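You operate a simulated robot arm through the tools that you are given. There is no shell and no other tool.

The job below is to be done with a simulated robot arm. You get a single attempt, and the scene is never put back.

TASK
Wind the idle screw fully in, then back it off a quarter turn.
Fine: stop knob out first, and it stays out; the screw turns only with the stop lever at stop; put that lever back to run.
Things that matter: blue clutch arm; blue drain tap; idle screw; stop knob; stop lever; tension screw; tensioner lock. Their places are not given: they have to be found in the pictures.

The check looks at the end state, three seconds after you hand in, the way a careful person would. Anything else that was tipped, shoved, dropped, spilled or broken makes it a failure.

THE ROBOT
A 7-joint arm with a three-finger gripper, fixed in place. Base frame: the origin is on the floor under the middle of its stand, x ahead of it, y to its left, z up. Units: m, degrees, N and s.
It reaches about 1.342 m from its shoulder. Its first joint turns from -166.0 to 166.0 degrees. Payload 2.69 kg.
The tool frame sits at the grasp point between the pads (the TCP): z along the fingers, y along the line on which they close. The tips reach 0.03 m beyond it. The gripper opens to 0.128 m; its body begins 0.117 m behind the TCP.
Orientation is that of the tool frame in the base frame, as a unit quaternion [x, y, z, w]. With the fingers straight down and closing along the base's y, the tool's x points along the base's -x, its y along +y and its z along -z.

THE INTERFACE
- The arm moves only by the tool send_rows. Its argument "increments" is a list of rows, each a list of 3 entries, a list of its own where there are three numbers: the shift along the tool's x, y, z in m, then the turn, a rotation vector about the tool's x, y, z in degrees, then the opening in per cent of the stroke, from 0 (shut) to 100 (fully open). In form: [[[dx, dy, dz], [wx, wy, wz], gripper], ...]. A call has 1 to 20 rows; each row is the pose to reach, as a shift and turn from the pose commanded when the call began, along the tool's axes at that moment. A row lasts 0.2 s, in which the tool goes at most 0.05 m and 8.6 degrees; a call with a longer step from one row to the next is refused whole, and so is a gripper value outside its range. A pose out of reach is approached as far as the arm can. The call stops where the force on the tool passes 50 N (or 10 N more than at its start, if that is more) or the arm is blocked; 0.2 s more then pass. The fingers move at their own pace (about 0.127 m/s each) and stop on an object; they squeeze with about 26 N. The grip force told is the motor's: it shows also when the fingers shut on nothing. Time passes only in rows, and 0.2 s behind the last, so rows that repeat a pose let the fingers close. The reply holds the time, the measured pose of the TCP, the force on the tool along the base axes, the opening and the grip force, in the units named above and with some noise, with the torque about the TCP (base axes, N m) and any sound that the robot's microphone picked up.
- Cameras (640 x 400 px; columns grow to the right, rows downward): "scene" is fixed at [0.0558, -0.6428, 1.6197]; the picture's right is [0.76, -0.65, 0.00], its down [-0.33, -0.39, -0.86] and it looks along [0.56, 0.66, -0.51] (base axes); focal length 353 px, centre (320, 200). "wrist" rides on the gripper at [0.058, 0.054, -0.131] in the tool frame; the picture's right is [-0.68, 0.74, 0.00], its down [-0.62, -0.57, -0.55] and it looks along [-0.40, -0.37, 0.84] (tool axes); focal length 234 px, centre (320, 200).
- grab_frame(camera): a new picture of that camera. It takes no simulated time.
- raise_lower(by): moves the trunk up (or, below 0, down) by that many m; the arm rides with it, the base frame stays. It gives what a move gives, with no picture.
- pixel_to_xyz(camera, pixels): for up to 12 pixels [column, row] of the newest picture of that camera ("zoom" is the newest enlarged one), the place [x, y, z] in the base frame of the surface seen there, good to about 0.003 m, but the place of the scene camera against the robot may be out by one fixed shift of up to 0.012 m in any direction. It takes no simulated time.
- enlarge(camera, box): a new picture of the part [left, top, right, bottom] of that camera's present view, enlarged. It takes no simulated time.
- close_job(): hands the job in; it is judged then, once.

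Leave the gripper open and the arm clear of the work at the hand-in unless told otherwise.

The tools are called after "Emit:" as name(argument=value, ...) on one line, values as JSON. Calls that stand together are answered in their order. send_rows: Moves the arm, as the interface text tells. Its arguments: {"type":"object","properties":{"increments":{"type":"array","items":{"type":"array"}}},"required":["increments"]} The other tools are called the same way: raise_lower (by) moves the trunk up or down; grab_frame (camera) takes a picture; pixel_to_xyz (camera, pixels) gives the place of the surface under pixels of a picture; enlarge (camera, box) takes an enlarged picture of a part of a camera's view; close_job () hands the job in.

At the start:

```text
t: 0.0
eef_pos: [0.698, 0.2419, 1.2536]
tool_rot: [-0.001, 1.0, 0.0, 0.0]
force: [0.4, 0.5, -1.5]
ft_torque: [0.0, 0.04, 0.02]
opening: 0.1278
grip_force: 0.0
trunk travel left (down, up): [-0.15, 0.2]
```

scene: 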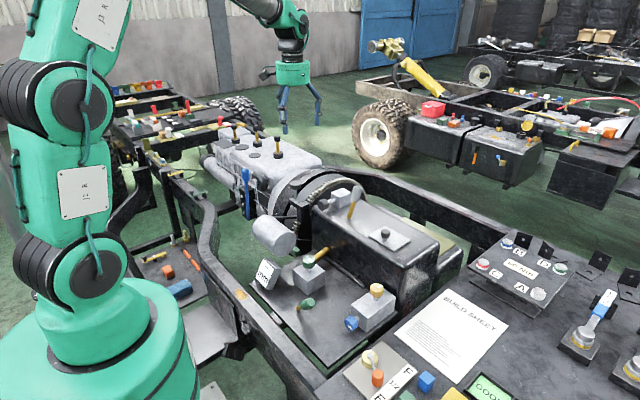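
wrist: 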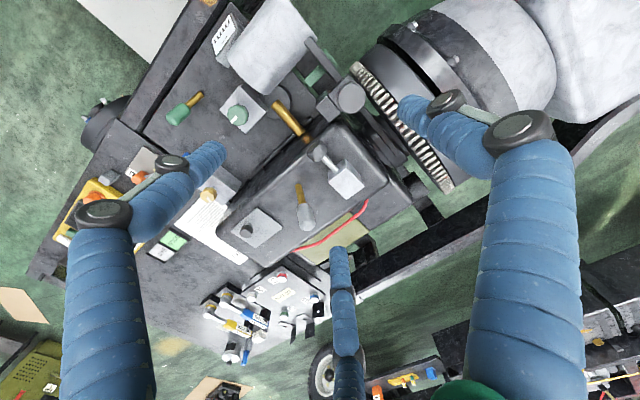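

I see an engine/machine bench with several knobs, levers and screws around scene pixels (250-450, 180-390). I need closer views first, so I take enlarged pictures of parts of the scene.

Emit:
enlarge(camera="scene", box=[230, 170, 450, 310])

Emit:
enlarge(camera="scene", box=[320, 260, 640, 400])

Emit:
enlarge(camera="scene", box=[230, 240, 420, 360])

Emit:
enlarge(camera="scene", box=[100, 80, 320, 320])

Emit:
enlarge(camera="wrist", box=[130, 0, 450, 200])

Emit:
enlarge(camera="wrist", box=[60, 120, 380, 320])

```text
2.86 times, centred on (340, 240) of scene
```

zoom: 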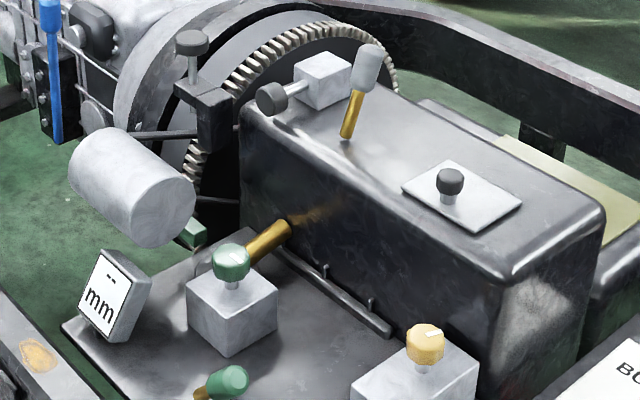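

```text
2.00 times, centred on (480, 330) of scene
```

zoom: 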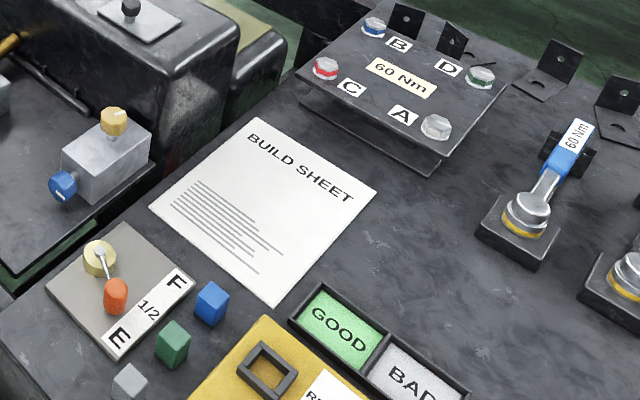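

```text
3.33 times, centred on (325, 300) of scene
```

zoom: 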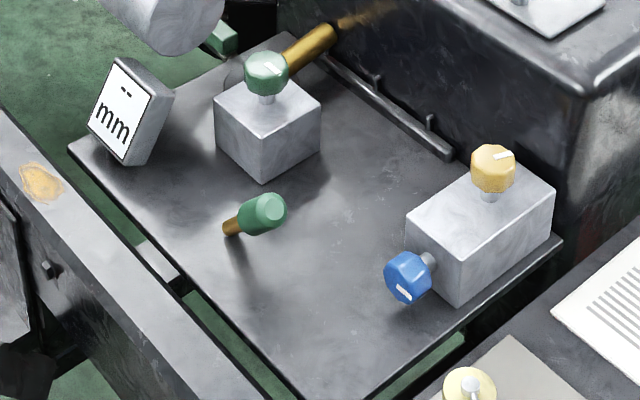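

```text
1.67 times, centred on (210, 200) of scene
```

zoom: 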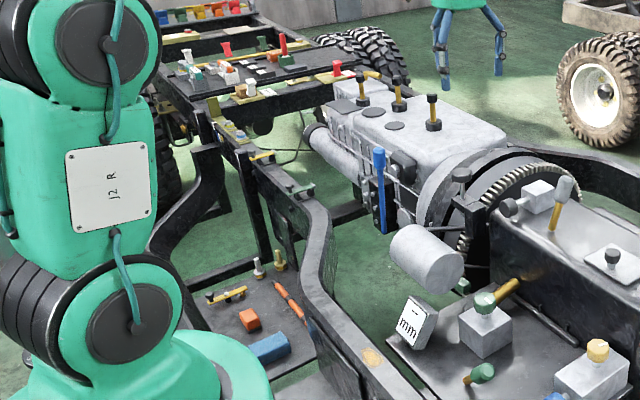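

```text
2.00 times, centred on (290, 100) of wrist
```

zoom: 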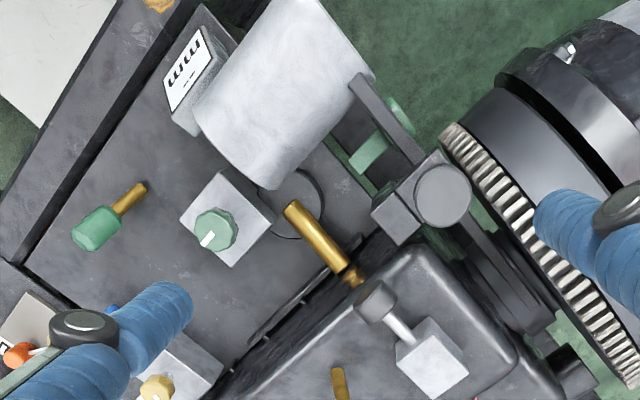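

```text
2.00 times, centred on (220, 220) of wrist
```

zoom: 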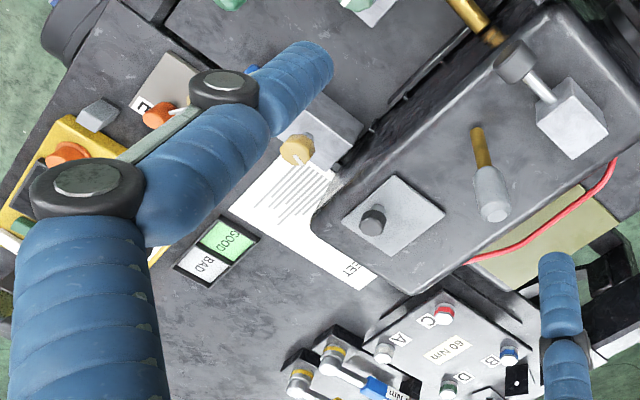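

The parts are visible but which is which isn't certain. I read 3D places of the candidates from the scene picture and the wrist picture: green knob (308,262), yellow knob (376,290), blue knob (352,323), green lever (308,303), grey lever (358,193), grey knob on plate (385,232), horizontal knob (324,203), blue lever (246,180), brass rod (322,253).

Emit:
grab_frame(camera="scene")

Emit:
pixel_to_xyz(camera="scene", pixels=[[308, 259], [376, 288], [351, 323], [309, 302], [356, 191], [385, 232], [322, 204], [246, 176], [318, 254], [296, 185], [345, 330], [270, 235]])

Emit:
enlarge(camera="scene", box=[280, 170, 360, 220])

Emit:
enlarge(camera="scene", box=[330, 270, 410, 340])

Emit:
enlarge(camera="scene", box=[220, 160, 300, 230])

Emit:
enlarge(camera="scene", box=[340, 175, 420, 250])

Emit:
enlarge(camera="scene", box=[320, 330, 440, 400])

```text
taken
```

scene: 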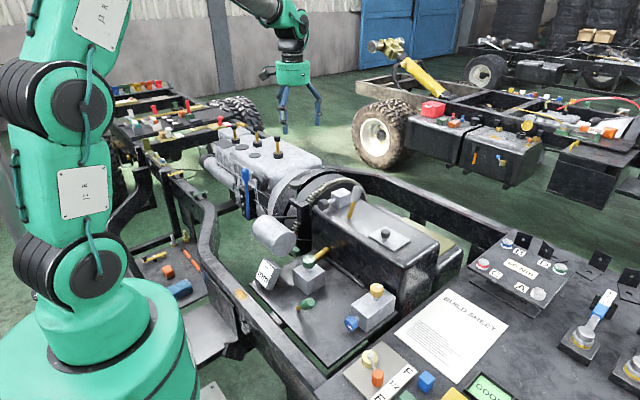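

```text
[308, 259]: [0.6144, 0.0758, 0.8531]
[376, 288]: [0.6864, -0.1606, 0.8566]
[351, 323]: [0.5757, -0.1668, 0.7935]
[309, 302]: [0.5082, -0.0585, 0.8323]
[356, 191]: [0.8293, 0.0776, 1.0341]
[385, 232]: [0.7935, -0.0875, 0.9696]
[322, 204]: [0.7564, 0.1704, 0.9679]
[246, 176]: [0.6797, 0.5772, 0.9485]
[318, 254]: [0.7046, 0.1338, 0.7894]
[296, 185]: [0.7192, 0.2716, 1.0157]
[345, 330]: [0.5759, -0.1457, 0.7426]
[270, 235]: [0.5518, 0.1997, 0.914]
```

```text
8.00 times, centred on (320, 195) of scene
```

zoom: 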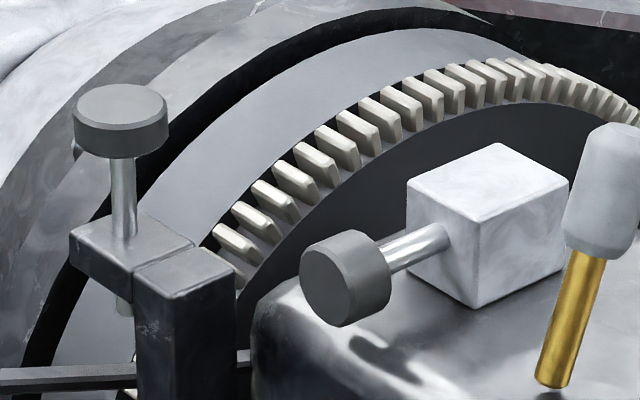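

```text
5.71 times, centred on (370, 305) of scene
```

zoom: 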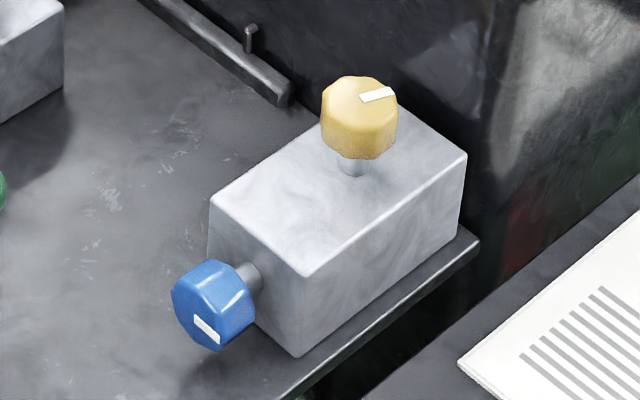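

```text
5.71 times, centred on (260, 195) of scene
```

zoom: 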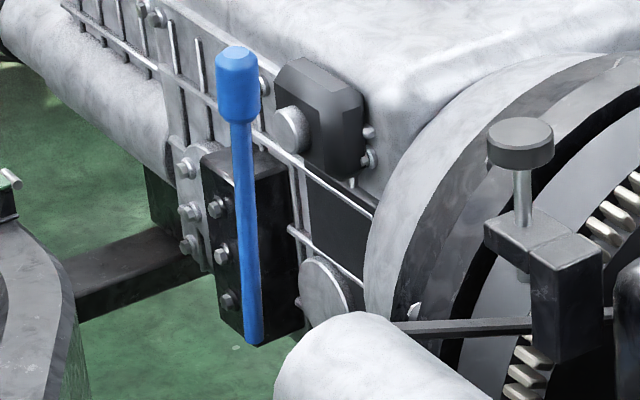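

```text
5.33 times, centred on (380, 212) of scene
```

zoom: 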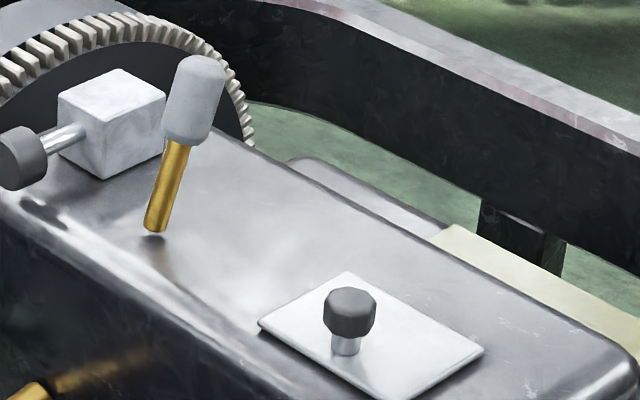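

```text
5.33 times, centred on (380, 365) of scene
```

zoom: 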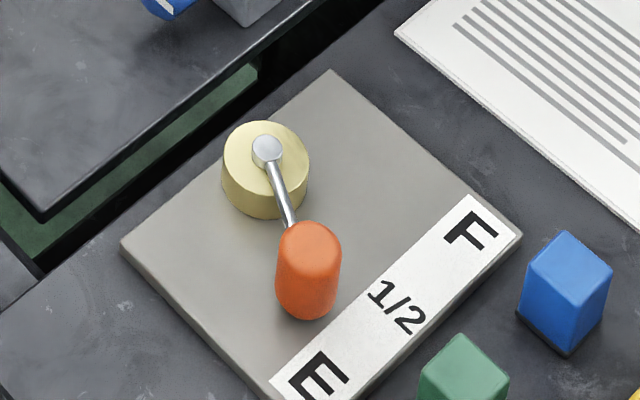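

The green octagonal knob, the yellow one and the blue one carry white index marks. On the gearbox top there are a grey-handled lever, a round knob on a horizontal shaft (white block) and a dark octagonal knob on a plate. I move the wrist camera closer over the gearbox (staying well above z≈1.05) to identify them.

Emit:
send_rows(increments=[[[0, -0.035, 0.02], [0, 0, 0], 100], [[0, -0.07, 0.045], [0, 0, 0], 100], [[0, -0.11, 0.07], [0, 0, 0], 100], [[0, -0.11, 0.07], [0, 0, 0], 100]])

Emit:
grab_frame(camera="wrist")

Emit:
enlarge(camera="wrist", box=[200, 100, 440, 260])

Emit:
enlarge(camera="scene", box=[380, 280, 520, 370])

```text
t: 1.0
eef_pos: [0.6974, 0.1308, 1.1863]
tool_rot: [0.0, 1.0, 0.0, 0.0]
force: [-0.4, -0.6, -0.4]
ft_torque: [0.05, 0.01, -0.04]
opening: 0.128
grip_force: 0.1
trunk travel left (down, up): [-0.15, 0.2]
```

```text
taken
```

wrist: 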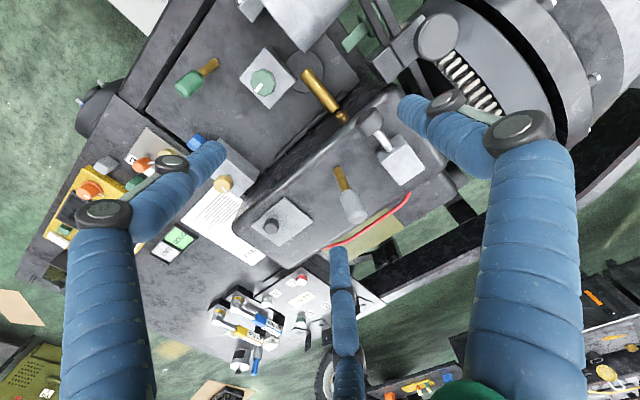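

```text
2.50 times, centred on (320, 180) of wrist
```

zoom: 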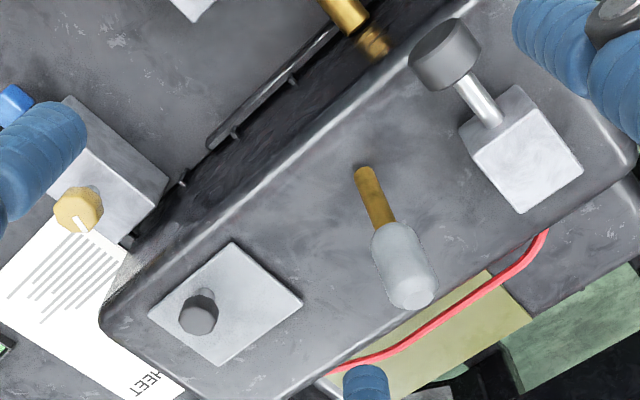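

```text
4.44 times, centred on (450, 325) of scene
```

zoom: 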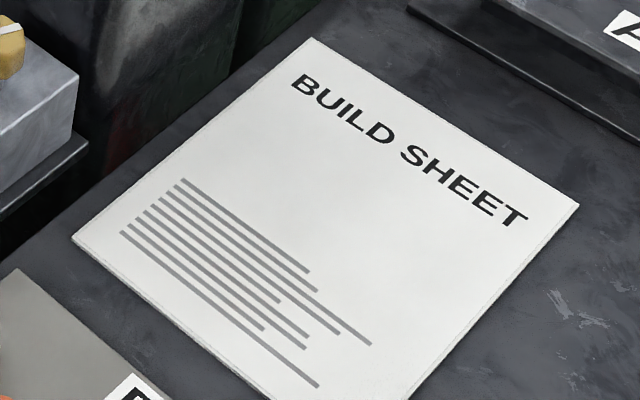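

Gearbox top seen: round pull knob at wrist (375,118) on white block, grey lever at (352,195), dark octagonal knob on plate at (273,225). I zoom further into the current wrist view to look for markings on each and at the bench items at the top of the picture.

Emit:
enlarge(camera="wrist", box=[150, 0, 430, 140])

Emit:
enlarge(camera="wrist", box=[225, 185, 325, 250])

Emit:
enlarge(camera="wrist", box=[250, 40, 370, 130])

Emit:
enlarge(camera="wrist", box=[320, 80, 440, 230])

Emit:
enlarge(camera="wrist", box=[180, 240, 340, 380])

```text
2.29 times, centred on (290, 70) of wrist
```

zoom: 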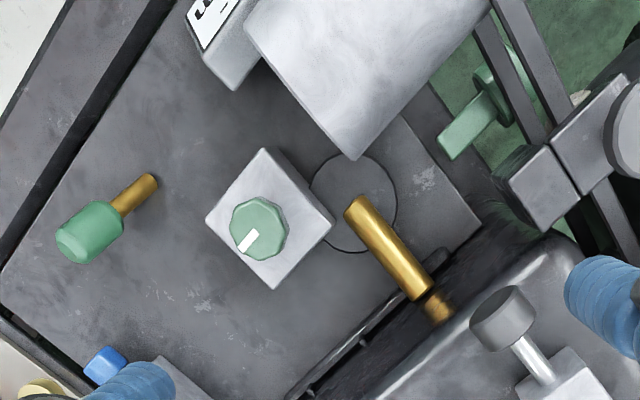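

```text
6.15 times, centred on (275, 218) of wrist
```

zoom: 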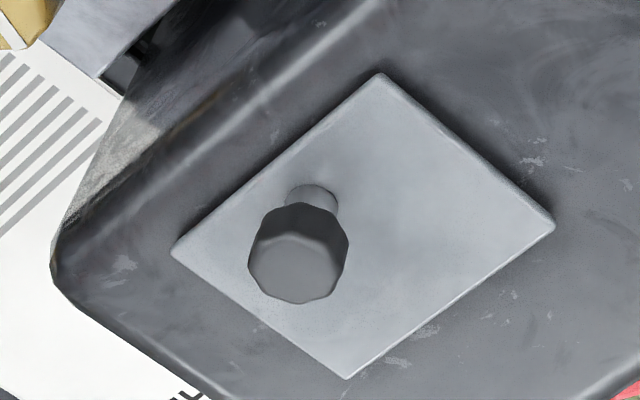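

```text
4.44 times, centred on (310, 85) of wrist
```

zoom: 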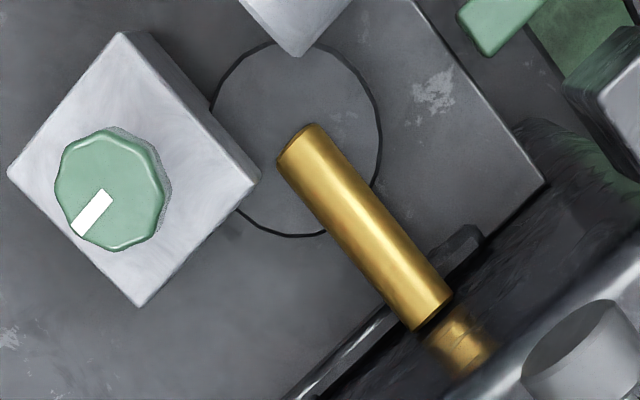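

```text
2.67 times, centred on (380, 155) of wrist
```

zoom: 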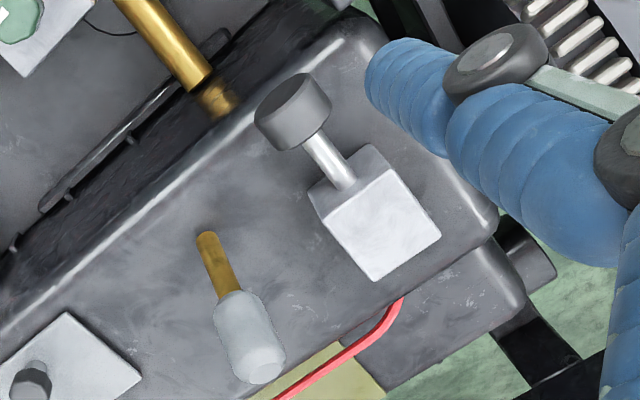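

```text
2.86 times, centred on (260, 310) of wrist
```

zoom: 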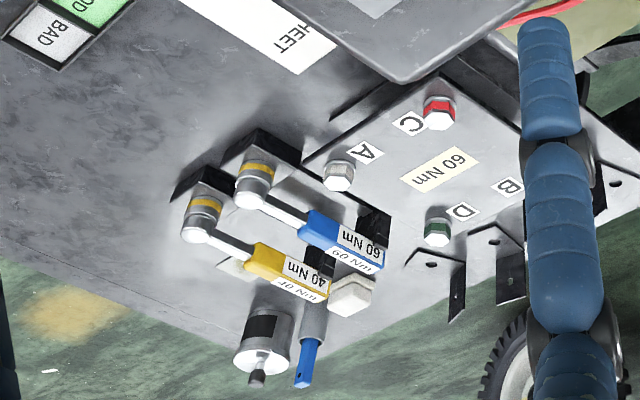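

I notice a small green piece by the black struts near the grey cylinder (wrist zoom (490,110); scene ~(297,250)), which might be part of a tensioner. I zoom into that in both cameras.

Emit:
enlarge(camera="scene", box=[270, 225, 320, 260])

Emit:
enlarge(camera="wrist", box=[320, 0, 470, 100])

Emit:
enlarge(camera="scene", box=[240, 160, 340, 260])

```text
11.43 times, centred on (295, 242) of scene
```

zoom: 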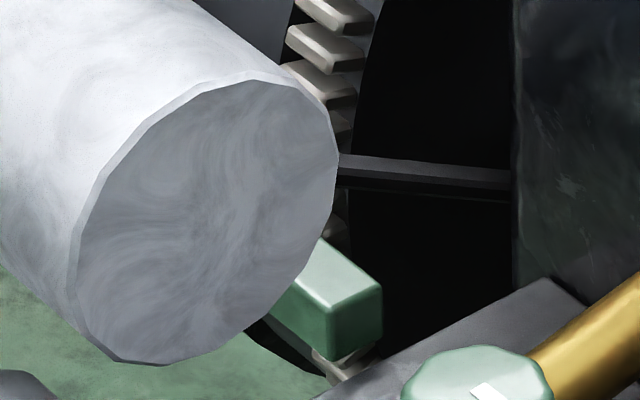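

```text
4.00 times, centred on (395, 50) of wrist
```

zoom: 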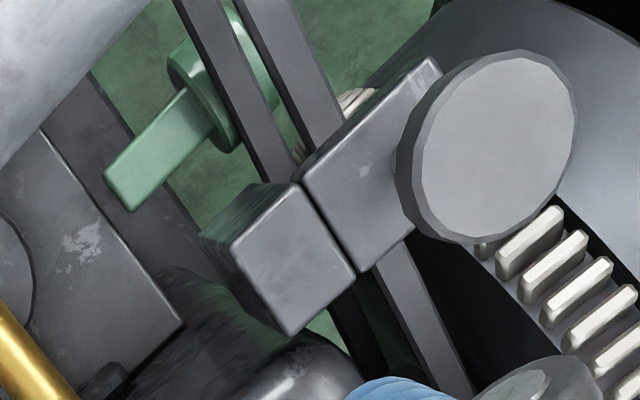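

```text
4.00 times, centred on (290, 210) of scene
```

zoom: 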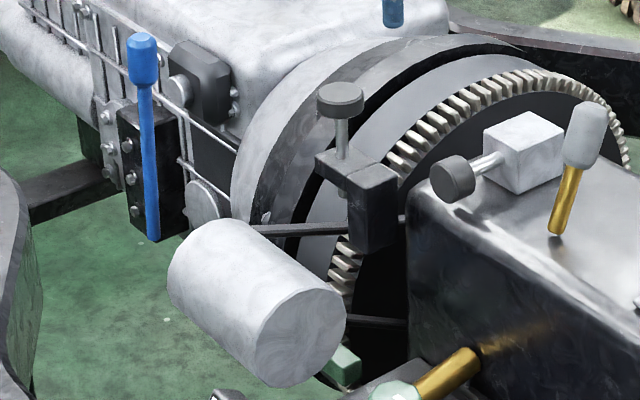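

The green piece is a disc with a bar handle between two thin dark rods. I get 3D places for it and neighbours from the current wrist picture: green disc (370,22), green bar (352,40), rods (400,20), bracket (400,65), round knob (437,37), brass rod (322,92), green knob (262,82).

Emit:
grab_frame(camera="wrist")

Emit:
pixel_to_xyz(camera="wrist", pixels=[[368, 20], [356, 38], [381, 16], [398, 20], [385, 60], [410, 50], [437, 37], [322, 95], [262, 82], [190, 84], [222, 185], [197, 141]])

Emit:
pixel_to_xyz(camera="wrist", pixels=[[370, 120], [382, 142], [402, 165], [340, 170], [355, 212], [271, 226], [300, 220], [280, 205], [300, 20], [215, 60], [312, 62], [310, 200]])

```text
taken
```

wrist: 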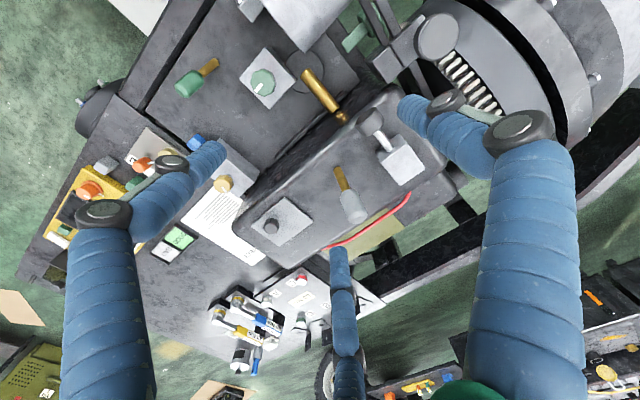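

```text
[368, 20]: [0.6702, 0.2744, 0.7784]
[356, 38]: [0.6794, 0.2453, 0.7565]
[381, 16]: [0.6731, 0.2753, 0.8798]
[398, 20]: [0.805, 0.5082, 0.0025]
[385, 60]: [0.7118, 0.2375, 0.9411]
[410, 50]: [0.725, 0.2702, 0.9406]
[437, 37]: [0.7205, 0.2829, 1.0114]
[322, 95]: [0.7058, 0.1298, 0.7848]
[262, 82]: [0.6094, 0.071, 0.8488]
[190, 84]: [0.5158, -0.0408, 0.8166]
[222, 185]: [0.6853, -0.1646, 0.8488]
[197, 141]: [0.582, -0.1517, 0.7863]
```

```text
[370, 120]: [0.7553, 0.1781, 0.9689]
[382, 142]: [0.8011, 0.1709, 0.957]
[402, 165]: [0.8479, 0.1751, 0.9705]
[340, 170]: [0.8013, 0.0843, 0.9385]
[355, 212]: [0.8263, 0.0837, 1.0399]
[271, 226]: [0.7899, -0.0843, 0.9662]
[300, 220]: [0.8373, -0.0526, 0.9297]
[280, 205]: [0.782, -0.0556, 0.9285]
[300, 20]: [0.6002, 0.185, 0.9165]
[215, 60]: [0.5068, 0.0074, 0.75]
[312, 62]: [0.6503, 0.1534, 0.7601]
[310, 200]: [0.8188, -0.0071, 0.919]
```

Next I bring the wrist camera nearer the bench plate with the green and yellow screws (around [0.60, 0.0, 0.79]), staying at z≈1.04, clear of everything.

Emit:
send_rows(increments=[[[0.04, -0.003, 0.02], [0, 0, 0], 100], [[0.08, -0.006, 0.045], [0, 0, 0], 100], [[0.12, -0.009, 0.07], [0, 0, 0], 100], [[0.16, -0.012, 0.1], [0, 0, 0], 100], [[0.2, -0.015, 0.125], [0, 0, 0], 100], [[0.22, -0.018, 0.15], [0, 0, 0], 100], [[0.22, -0.018, 0.15], [0, 0, 0], 100]])

Emit:
grab_frame(camera="wrist")

Emit:
enlarge(camera="wrist", box=[200, 60, 440, 260])

```text
t: 2.6
eef_pos: [0.4778, 0.1126, 1.0333]
tool_rot: [-0.001, 1.0, 0.0, 0.0]
force: [-0.2, 0.0, -0.7]
ft_torque: [0.02, 0.03, 0.01]
opening: 0.128
grip_force: 0.1
trunk travel left (down, up): [-0.15, 0.2]
```

```text
taken
```

wrist: 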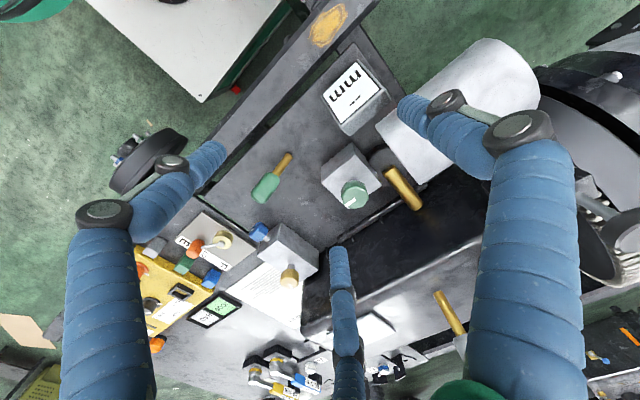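

```text
2.00 times, centred on (320, 160) of wrist
```

zoom: 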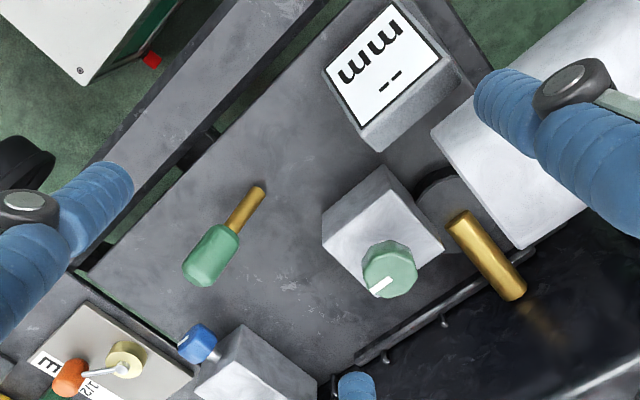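

The plate shows: green-handled lever tilted toward −y, green indexed screw on a block beside the "-- mm" display, a brass stub from the gearbox, the yellow/blue block. I zoom on more regions for context (the bench at left of the wrist picture, including the yellow box), and query points to get tilt of the levers.

Emit:
enlarge(camera="wrist", box=[130, 220, 330, 390])

Emit:
enlarge(camera="wrist", box=[230, 140, 310, 210])

Emit:
pixel_to_xyz(camera="wrist", pixels=[[289, 156], [280, 170], [264, 188], [388, 172], [415, 205], [395, 158], [353, 195], [350, 170], [290, 275], [260, 233], [300, 250], [355, 105]])

Emit:
enlarge(camera="scene", box=[410, 330, 640, 400])

```text
2.35 times, centred on (230, 305) of wrist
```

zoom: 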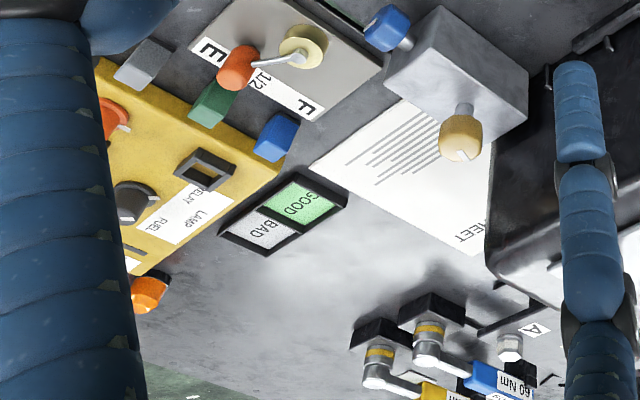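

```text
5.71 times, centred on (270, 175) of wrist
```

zoom: 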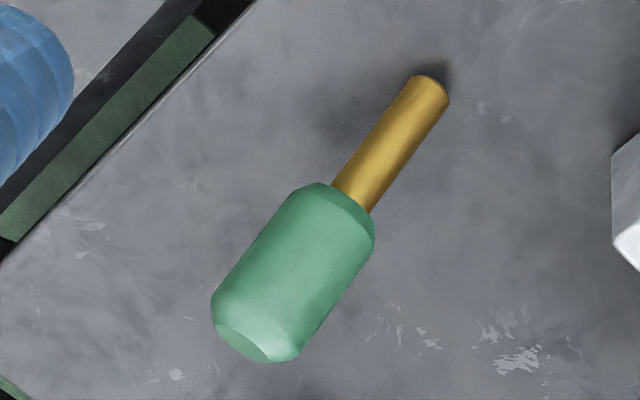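

```text
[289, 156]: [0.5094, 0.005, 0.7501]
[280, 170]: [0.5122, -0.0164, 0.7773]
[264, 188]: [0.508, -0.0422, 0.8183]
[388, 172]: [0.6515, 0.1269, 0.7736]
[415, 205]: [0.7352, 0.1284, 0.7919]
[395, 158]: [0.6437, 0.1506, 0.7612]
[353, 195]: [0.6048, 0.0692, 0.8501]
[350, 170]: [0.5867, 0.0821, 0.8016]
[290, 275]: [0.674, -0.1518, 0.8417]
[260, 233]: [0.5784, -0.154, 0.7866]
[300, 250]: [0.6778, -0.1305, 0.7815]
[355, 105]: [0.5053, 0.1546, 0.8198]
```

```text
2.78 times, centred on (525, 365) of scene
```

zoom: 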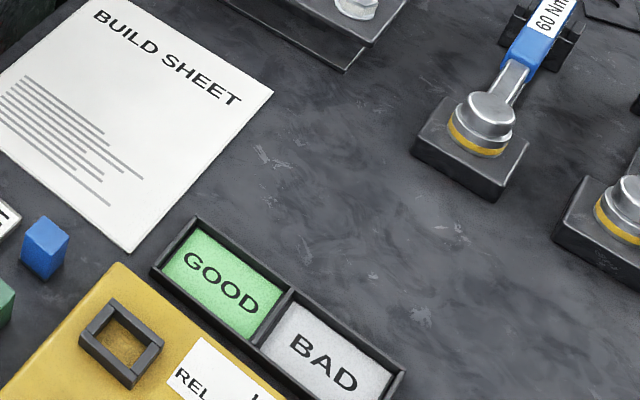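

The enlarged pictures are sharp, so I zoom strongly from the scene camera into the three gearbox-top controls and the timing-type knob to see shafts and slots.

Emit:
enlarge(camera="scene", box=[368, 220, 404, 246])

Emit:
enlarge(camera="scene", box=[314, 184, 354, 214])

Emit:
enlarge(camera="scene", box=[344, 180, 372, 222])

Emit:
enlarge(camera="scene", box=[280, 175, 320, 220])

Emit:
enlarge(camera="scene", box=[362, 278, 392, 302])

Emit:
enlarge(camera="scene", box=[290, 250, 330, 295])

```text
15.38 times, centred on (386, 233) of scene
```

zoom: 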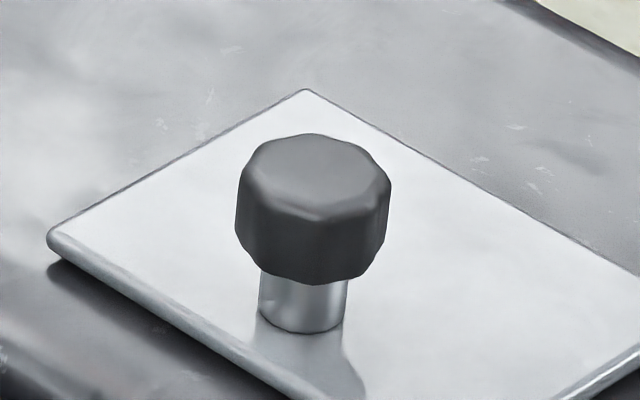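

```text
13.33 times, centred on (334, 199) of scene
```

zoom: 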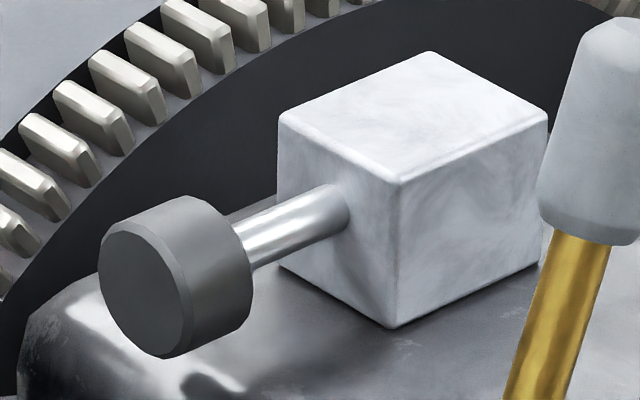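

```text
9.52 times, centred on (358, 201) of scene
```

zoom: 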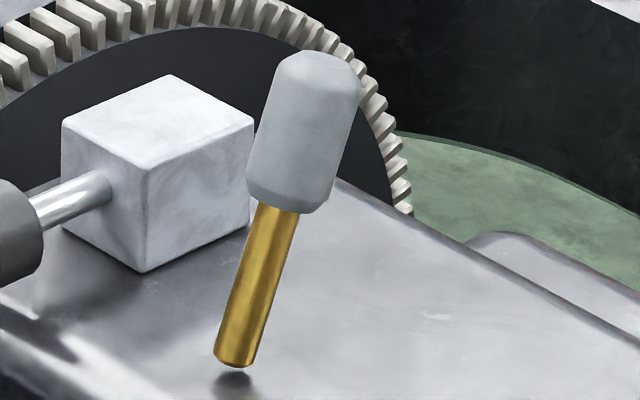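

```text
8.89 times, centred on (300, 198) of scene
```

zoom: 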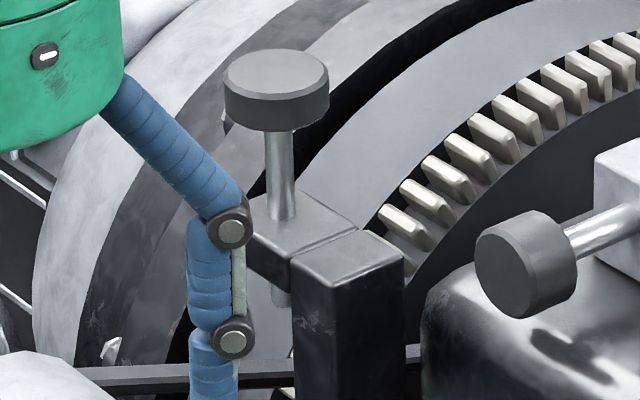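

```text
16.00 times, centred on (377, 290) of scene
```

zoom: 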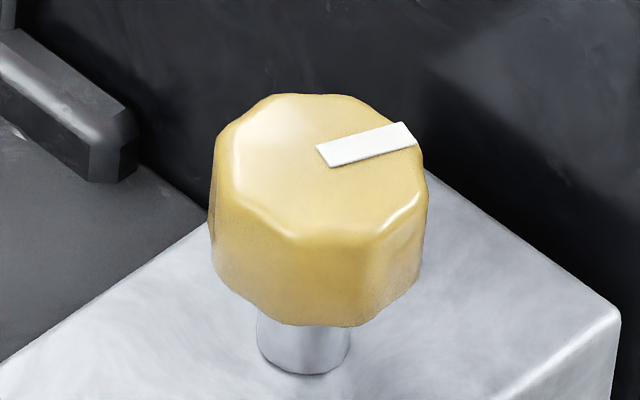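

```text
8.89 times, centred on (310, 272) of scene
```

zoom: 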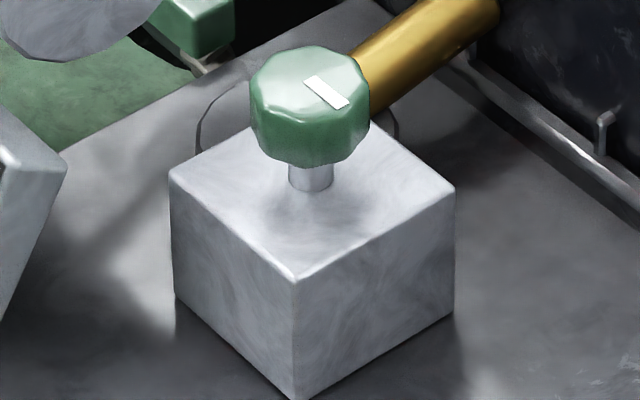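

Still to be examined: the green disc-with-bar, the engine top fittings at scene (230-280,120-160), the blue arm, and the left shelf items at scene (140-200,230-300). I zoom on them.

Emit:
enlarge(camera="scene", box=[195, 100, 335, 200])

Emit:
enlarge(camera="scene", box=[130, 220, 220, 300])

Emit:
enlarge(camera="scene", box=[235, 160, 275, 225])

Emit:
enlarge(camera="wrist", box=[380, 20, 640, 200])

Emit:
enlarge(camera="scene", box=[100, 75, 240, 165])

```text
4.00 times, centred on (265, 150) of scene
```

zoom: 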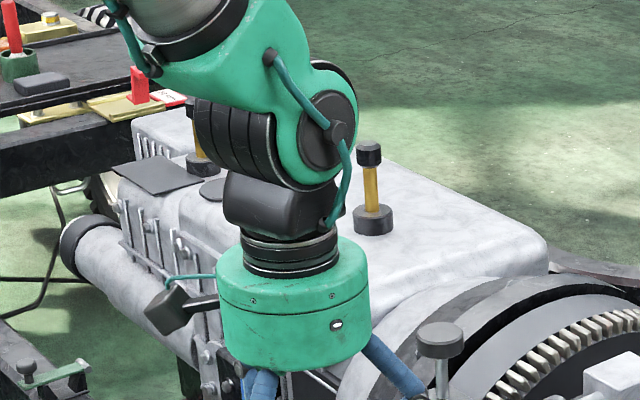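

```text
5.00 times, centred on (175, 260) of scene
```

zoom: 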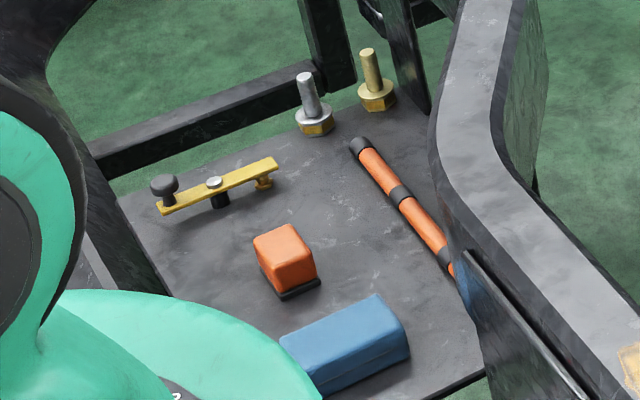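

```text
6.15 times, centred on (255, 192) of scene
```

zoom: 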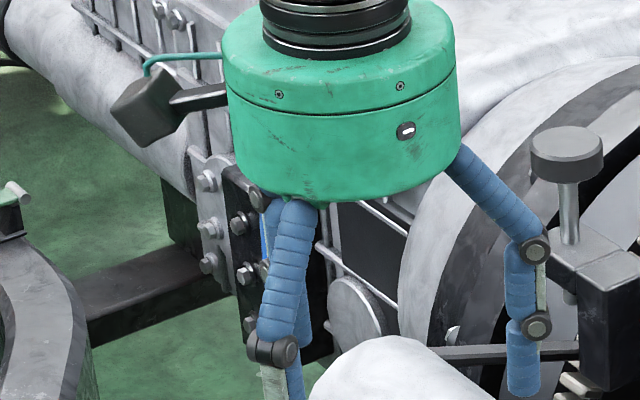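

```text
2.22 times, centred on (510, 110) of wrist
```

zoom: 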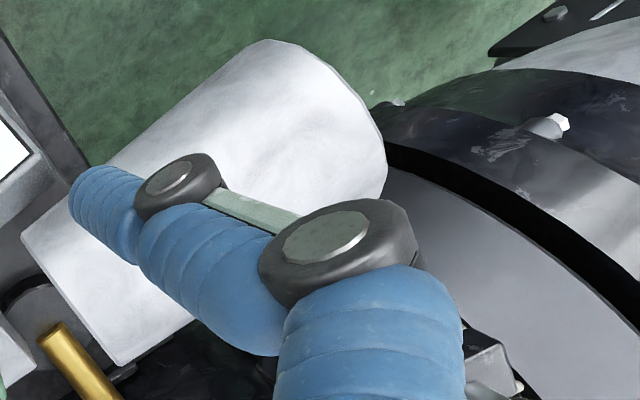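

```text
4.44 times, centred on (170, 120) of scene
```

zoom: 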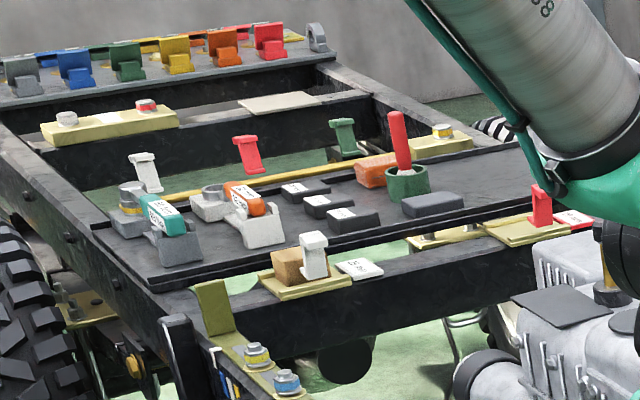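

I want a clear top view of the green disc-with-bar piece and a close view of the gearbox-top controls. I raise the arm first and then move to about [0.74, 0.216, 1.12].

Emit:
send_rows(increments=[[[0, 0, -0.045], [0, 0, 0], 100], [[0, 0, -0.09], [0, 0, 0], 100], [[-0.045, 0.02, -0.09], [0, 0, 0], 100], [[-0.09, 0.035, -0.09], [0, 0, 0], 100], [[-0.135, 0.05, -0.09], [0, 0, 0], 100], [[-0.18, 0.07, -0.09], [0, 0, 0], 100], [[-0.22, 0.085, -0.09], [0, 0, 0], 100], [[-0.26, 0.103, -0.09], [0, 0, 0], 100], [[-0.26, 0.103, -0.09], [0, 0, 0], 100]])

Emit:
grab_frame(camera="wrist")

Emit:
enlarge(camera="wrist", box=[260, 0, 400, 90])

Emit:
enlarge(camera="wrist", box=[220, 130, 420, 260])

```text
t: 4.6
eef_pos: [0.7384, 0.215, 1.1237]
tool_rot: [0.0, 1.0, 0.0, 0.0]
force: [0.0, -0.6, -0.1]
ft_torque: [-0.02, 0.05, 0.04]
opening: 0.1276
grip_force: 0.1
trunk travel left (down, up): [-0.15, 0.2]
```

```text
taken
```

wrist: 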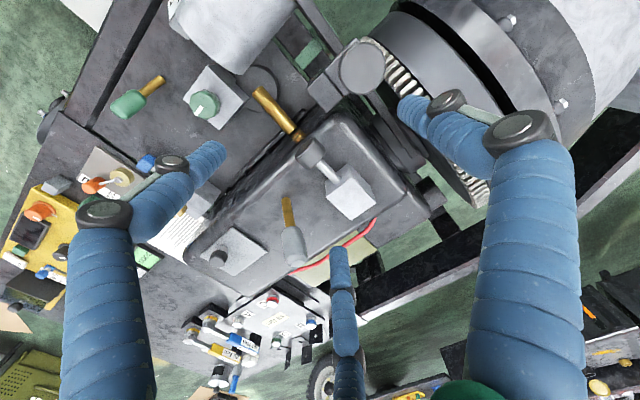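

```text
4.44 times, centred on (330, 45) of wrist
```

zoom: 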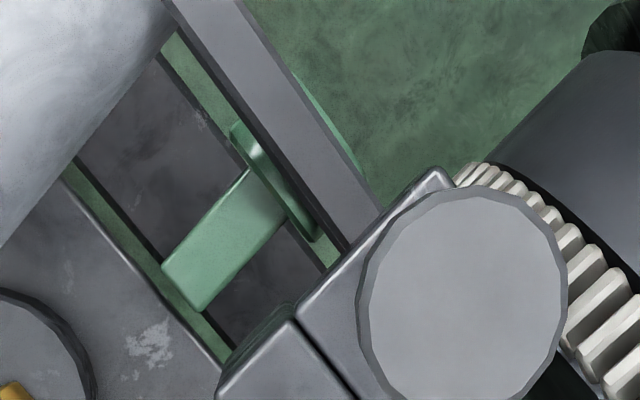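

```text
3.08 times, centred on (320, 195) of wrist
```

zoom: 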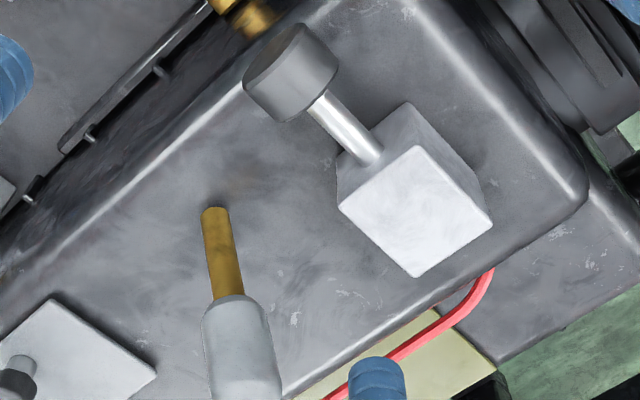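

On the far (+x) side of the gearbox there's a red cable; where it begins and ends may tell what belongs together. I zoom on it and on the small gearbox objects.

Emit:
enlarge(camera="wrist", box=[270, 190, 450, 300])

Emit:
enlarge(camera="wrist", box=[190, 215, 290, 285])

Emit:
pixel_to_xyz(camera="wrist", pixels=[[312, 152], [331, 172], [350, 195], [285, 203], [293, 245], [217, 257], [222, 245], [240, 250], [335, 185], [345, 170], [375, 195], [350, 220]])

```text
3.56 times, centred on (360, 245) of wrist
```

zoom: 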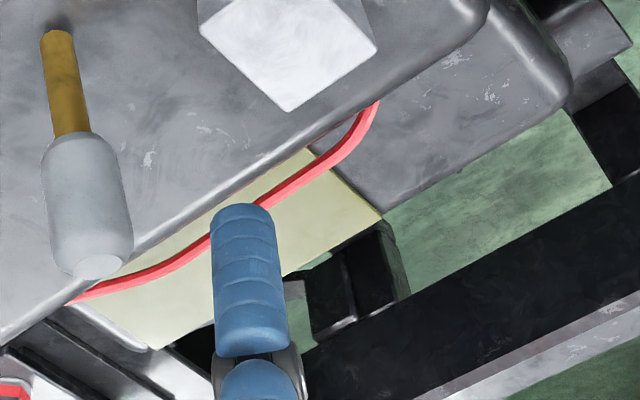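

```text
5.71 times, centred on (240, 250) of wrist
```

zoom: 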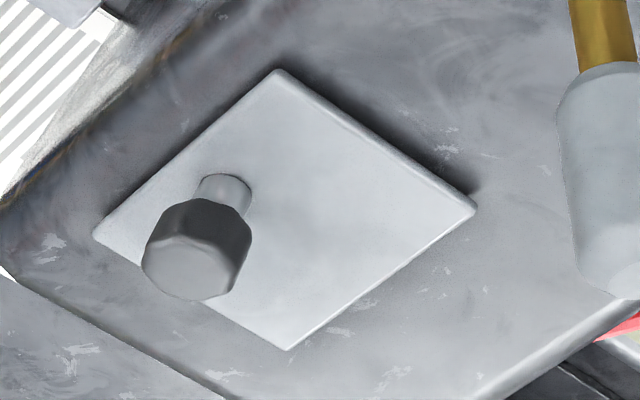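

```text
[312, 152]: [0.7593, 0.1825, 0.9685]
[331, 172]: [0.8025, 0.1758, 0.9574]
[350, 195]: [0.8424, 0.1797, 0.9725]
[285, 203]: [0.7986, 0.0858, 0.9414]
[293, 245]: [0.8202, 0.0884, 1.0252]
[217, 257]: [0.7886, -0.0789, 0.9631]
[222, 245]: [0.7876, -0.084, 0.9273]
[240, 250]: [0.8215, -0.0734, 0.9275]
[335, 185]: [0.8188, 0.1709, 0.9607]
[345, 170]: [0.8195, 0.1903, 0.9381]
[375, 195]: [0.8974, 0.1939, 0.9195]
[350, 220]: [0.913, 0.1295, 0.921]
```

I conclude: three indexed rotary knobs (yellow, green, blue), three levers (grey on gearbox, green on plate, blue on engine). Green pair next to the mm display = tension screw + tensioner lock; yellow on the carburettor-like block with the blue drain tap = idle screw; grey lever = stop lever. The stop knob is either the dark octagonal knob on the plate (0.79,-0.083,0.965) or the round one on the white block. I move above the octagonal knob for a closer look.

Emit:
send_rows(increments=[[[-0.008, -0.043, 0], [0, 0, 0], 100], [[-0.016, -0.086, 0], [0, 0, 0], 100], [[-0.024, -0.129, 0], [0, 0, 0], 100], [[-0.032, -0.172, 0], [0, 0, 0], 100], [[-0.04, -0.215, 0], [0, 0, 0], 100], [[-0.048, -0.258, 0], [0, 0, 0], 100], [[-0.0516, -0.2975, 0], [0, 0, 0], 100], [[-0.0516, -0.2975, 0.03], [0, 0, 0], 100], [[-0.0516, -0.2975, 0.06], [0, 0, 0], 100], [[-0.0516, -0.2975, 0.06], [0, 0, 0], 100]])

Emit:
grab_frame(camera="wrist")

Emit:
enlarge(camera="wrist", box=[240, 130, 400, 230])

```text
t: 6.8
eef_pos: [0.7878, -0.0808, 1.0657]
tool_rot: [0.001, 1.0, -0.001, -0.001]
force: [-0.5, 0.1, -0.3]
ft_torque: [-0.03, 0.05, 0.0]
opening: 0.1277
grip_force: 0.0
trunk travel left (down, up): [-0.15, 0.2]
```

```text
taken
```

wrist: 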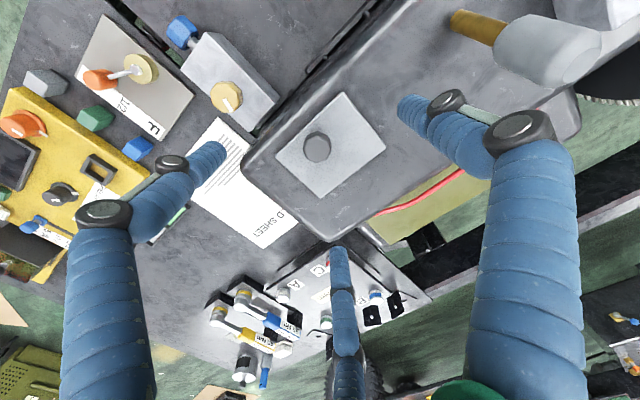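

```text
4.00 times, centred on (320, 180) of wrist
```

zoom: 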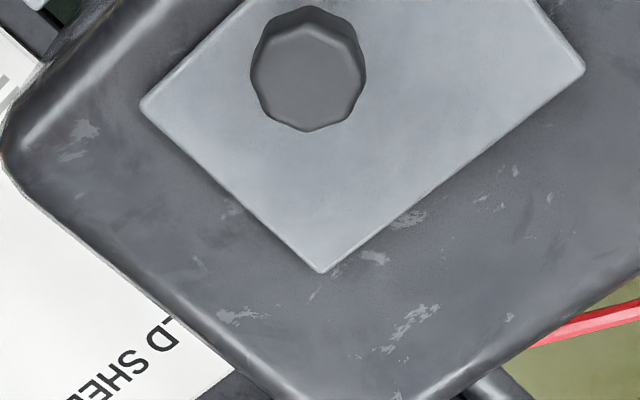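

The octagonal knob shows at wrist (317,147). I query its top and edges for its exact axis.

Emit:
pixel_to_xyz(camera="wrist", pixels=[[317, 148], [308, 148], [326, 148], [317, 140], [317, 158], [298, 128], [340, 95], [385, 147], [322, 195], [278, 155]])

Emit:
enlarge(camera="wrist", box=[290, 125, 350, 175])

Emit:
enlarge(camera="wrist", box=[160, 0, 320, 130])

```text
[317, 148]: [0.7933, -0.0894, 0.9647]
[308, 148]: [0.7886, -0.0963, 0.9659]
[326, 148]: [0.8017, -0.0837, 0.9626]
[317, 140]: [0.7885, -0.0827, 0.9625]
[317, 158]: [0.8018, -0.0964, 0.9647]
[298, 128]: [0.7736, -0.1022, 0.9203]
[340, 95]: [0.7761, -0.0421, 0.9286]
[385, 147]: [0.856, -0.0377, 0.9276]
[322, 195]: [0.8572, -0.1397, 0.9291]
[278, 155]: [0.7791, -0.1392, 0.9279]
```

```text
8.00 times, centred on (320, 150) of wrist
```

zoom: 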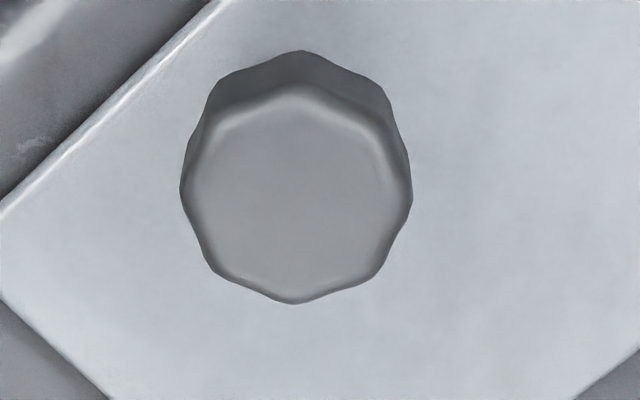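

```text
3.08 times, centred on (240, 65) of wrist
```

zoom: 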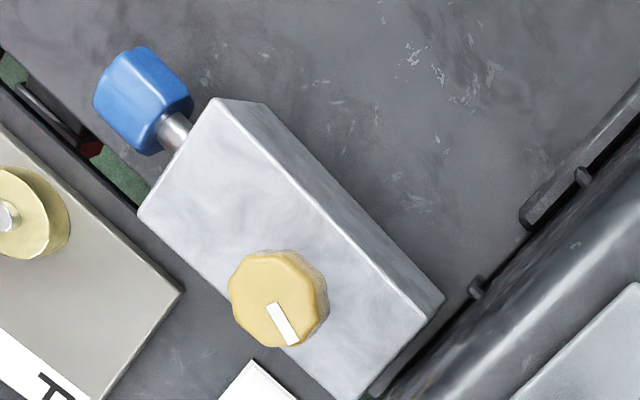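

Knob axis ≈ (0.794,-0.090), cap top z≈0.965, plate z≈0.928. I centre over it and come down to TCP z≈0.972 with the fingers open (tips ≈0.942, above the plate), then look.

Emit:
send_rows(increments=[[[-0.006, -0.009, 0.0], [0, 0, 0], 100], [[-0.006, -0.009, 0.035], [0, 0, 0], 100], [[-0.006, -0.009, 0.065], [0, 0, 0], 100], [[-0.006, -0.009, 0.085], [0, 0, 0], 100], [[-0.006, -0.009, 0.093], [0, 0, 0], 100], [[-0.006, -0.009, 0.093], [0, 0, 0], 100]])

Emit:
grab_frame(camera="wrist")

Emit:
enlarge(camera="scene", box=[330, 180, 440, 260])

```text
t: 8.2
eef_pos: [0.7942, -0.0896, 0.9726]
tool_rot: [0.0, 1.0, 0.0, -0.001]
force: [-0.6, -0.8, 0.4]
ft_torque: [-0.02, -0.02, -0.01]
opening: 0.1278
grip_force: 0.0
trunk travel left (down, up): [-0.15, 0.2]
```

```text
taken
```

wrist: 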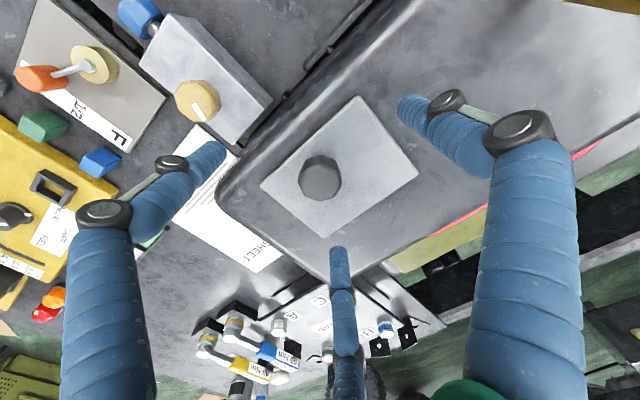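

```text
5.00 times, centred on (385, 220) of scene
```

zoom: 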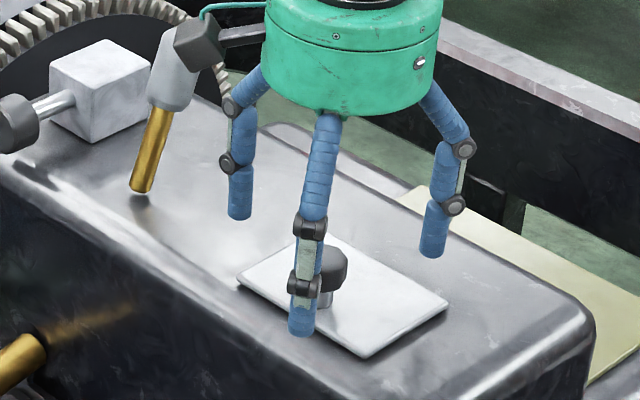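

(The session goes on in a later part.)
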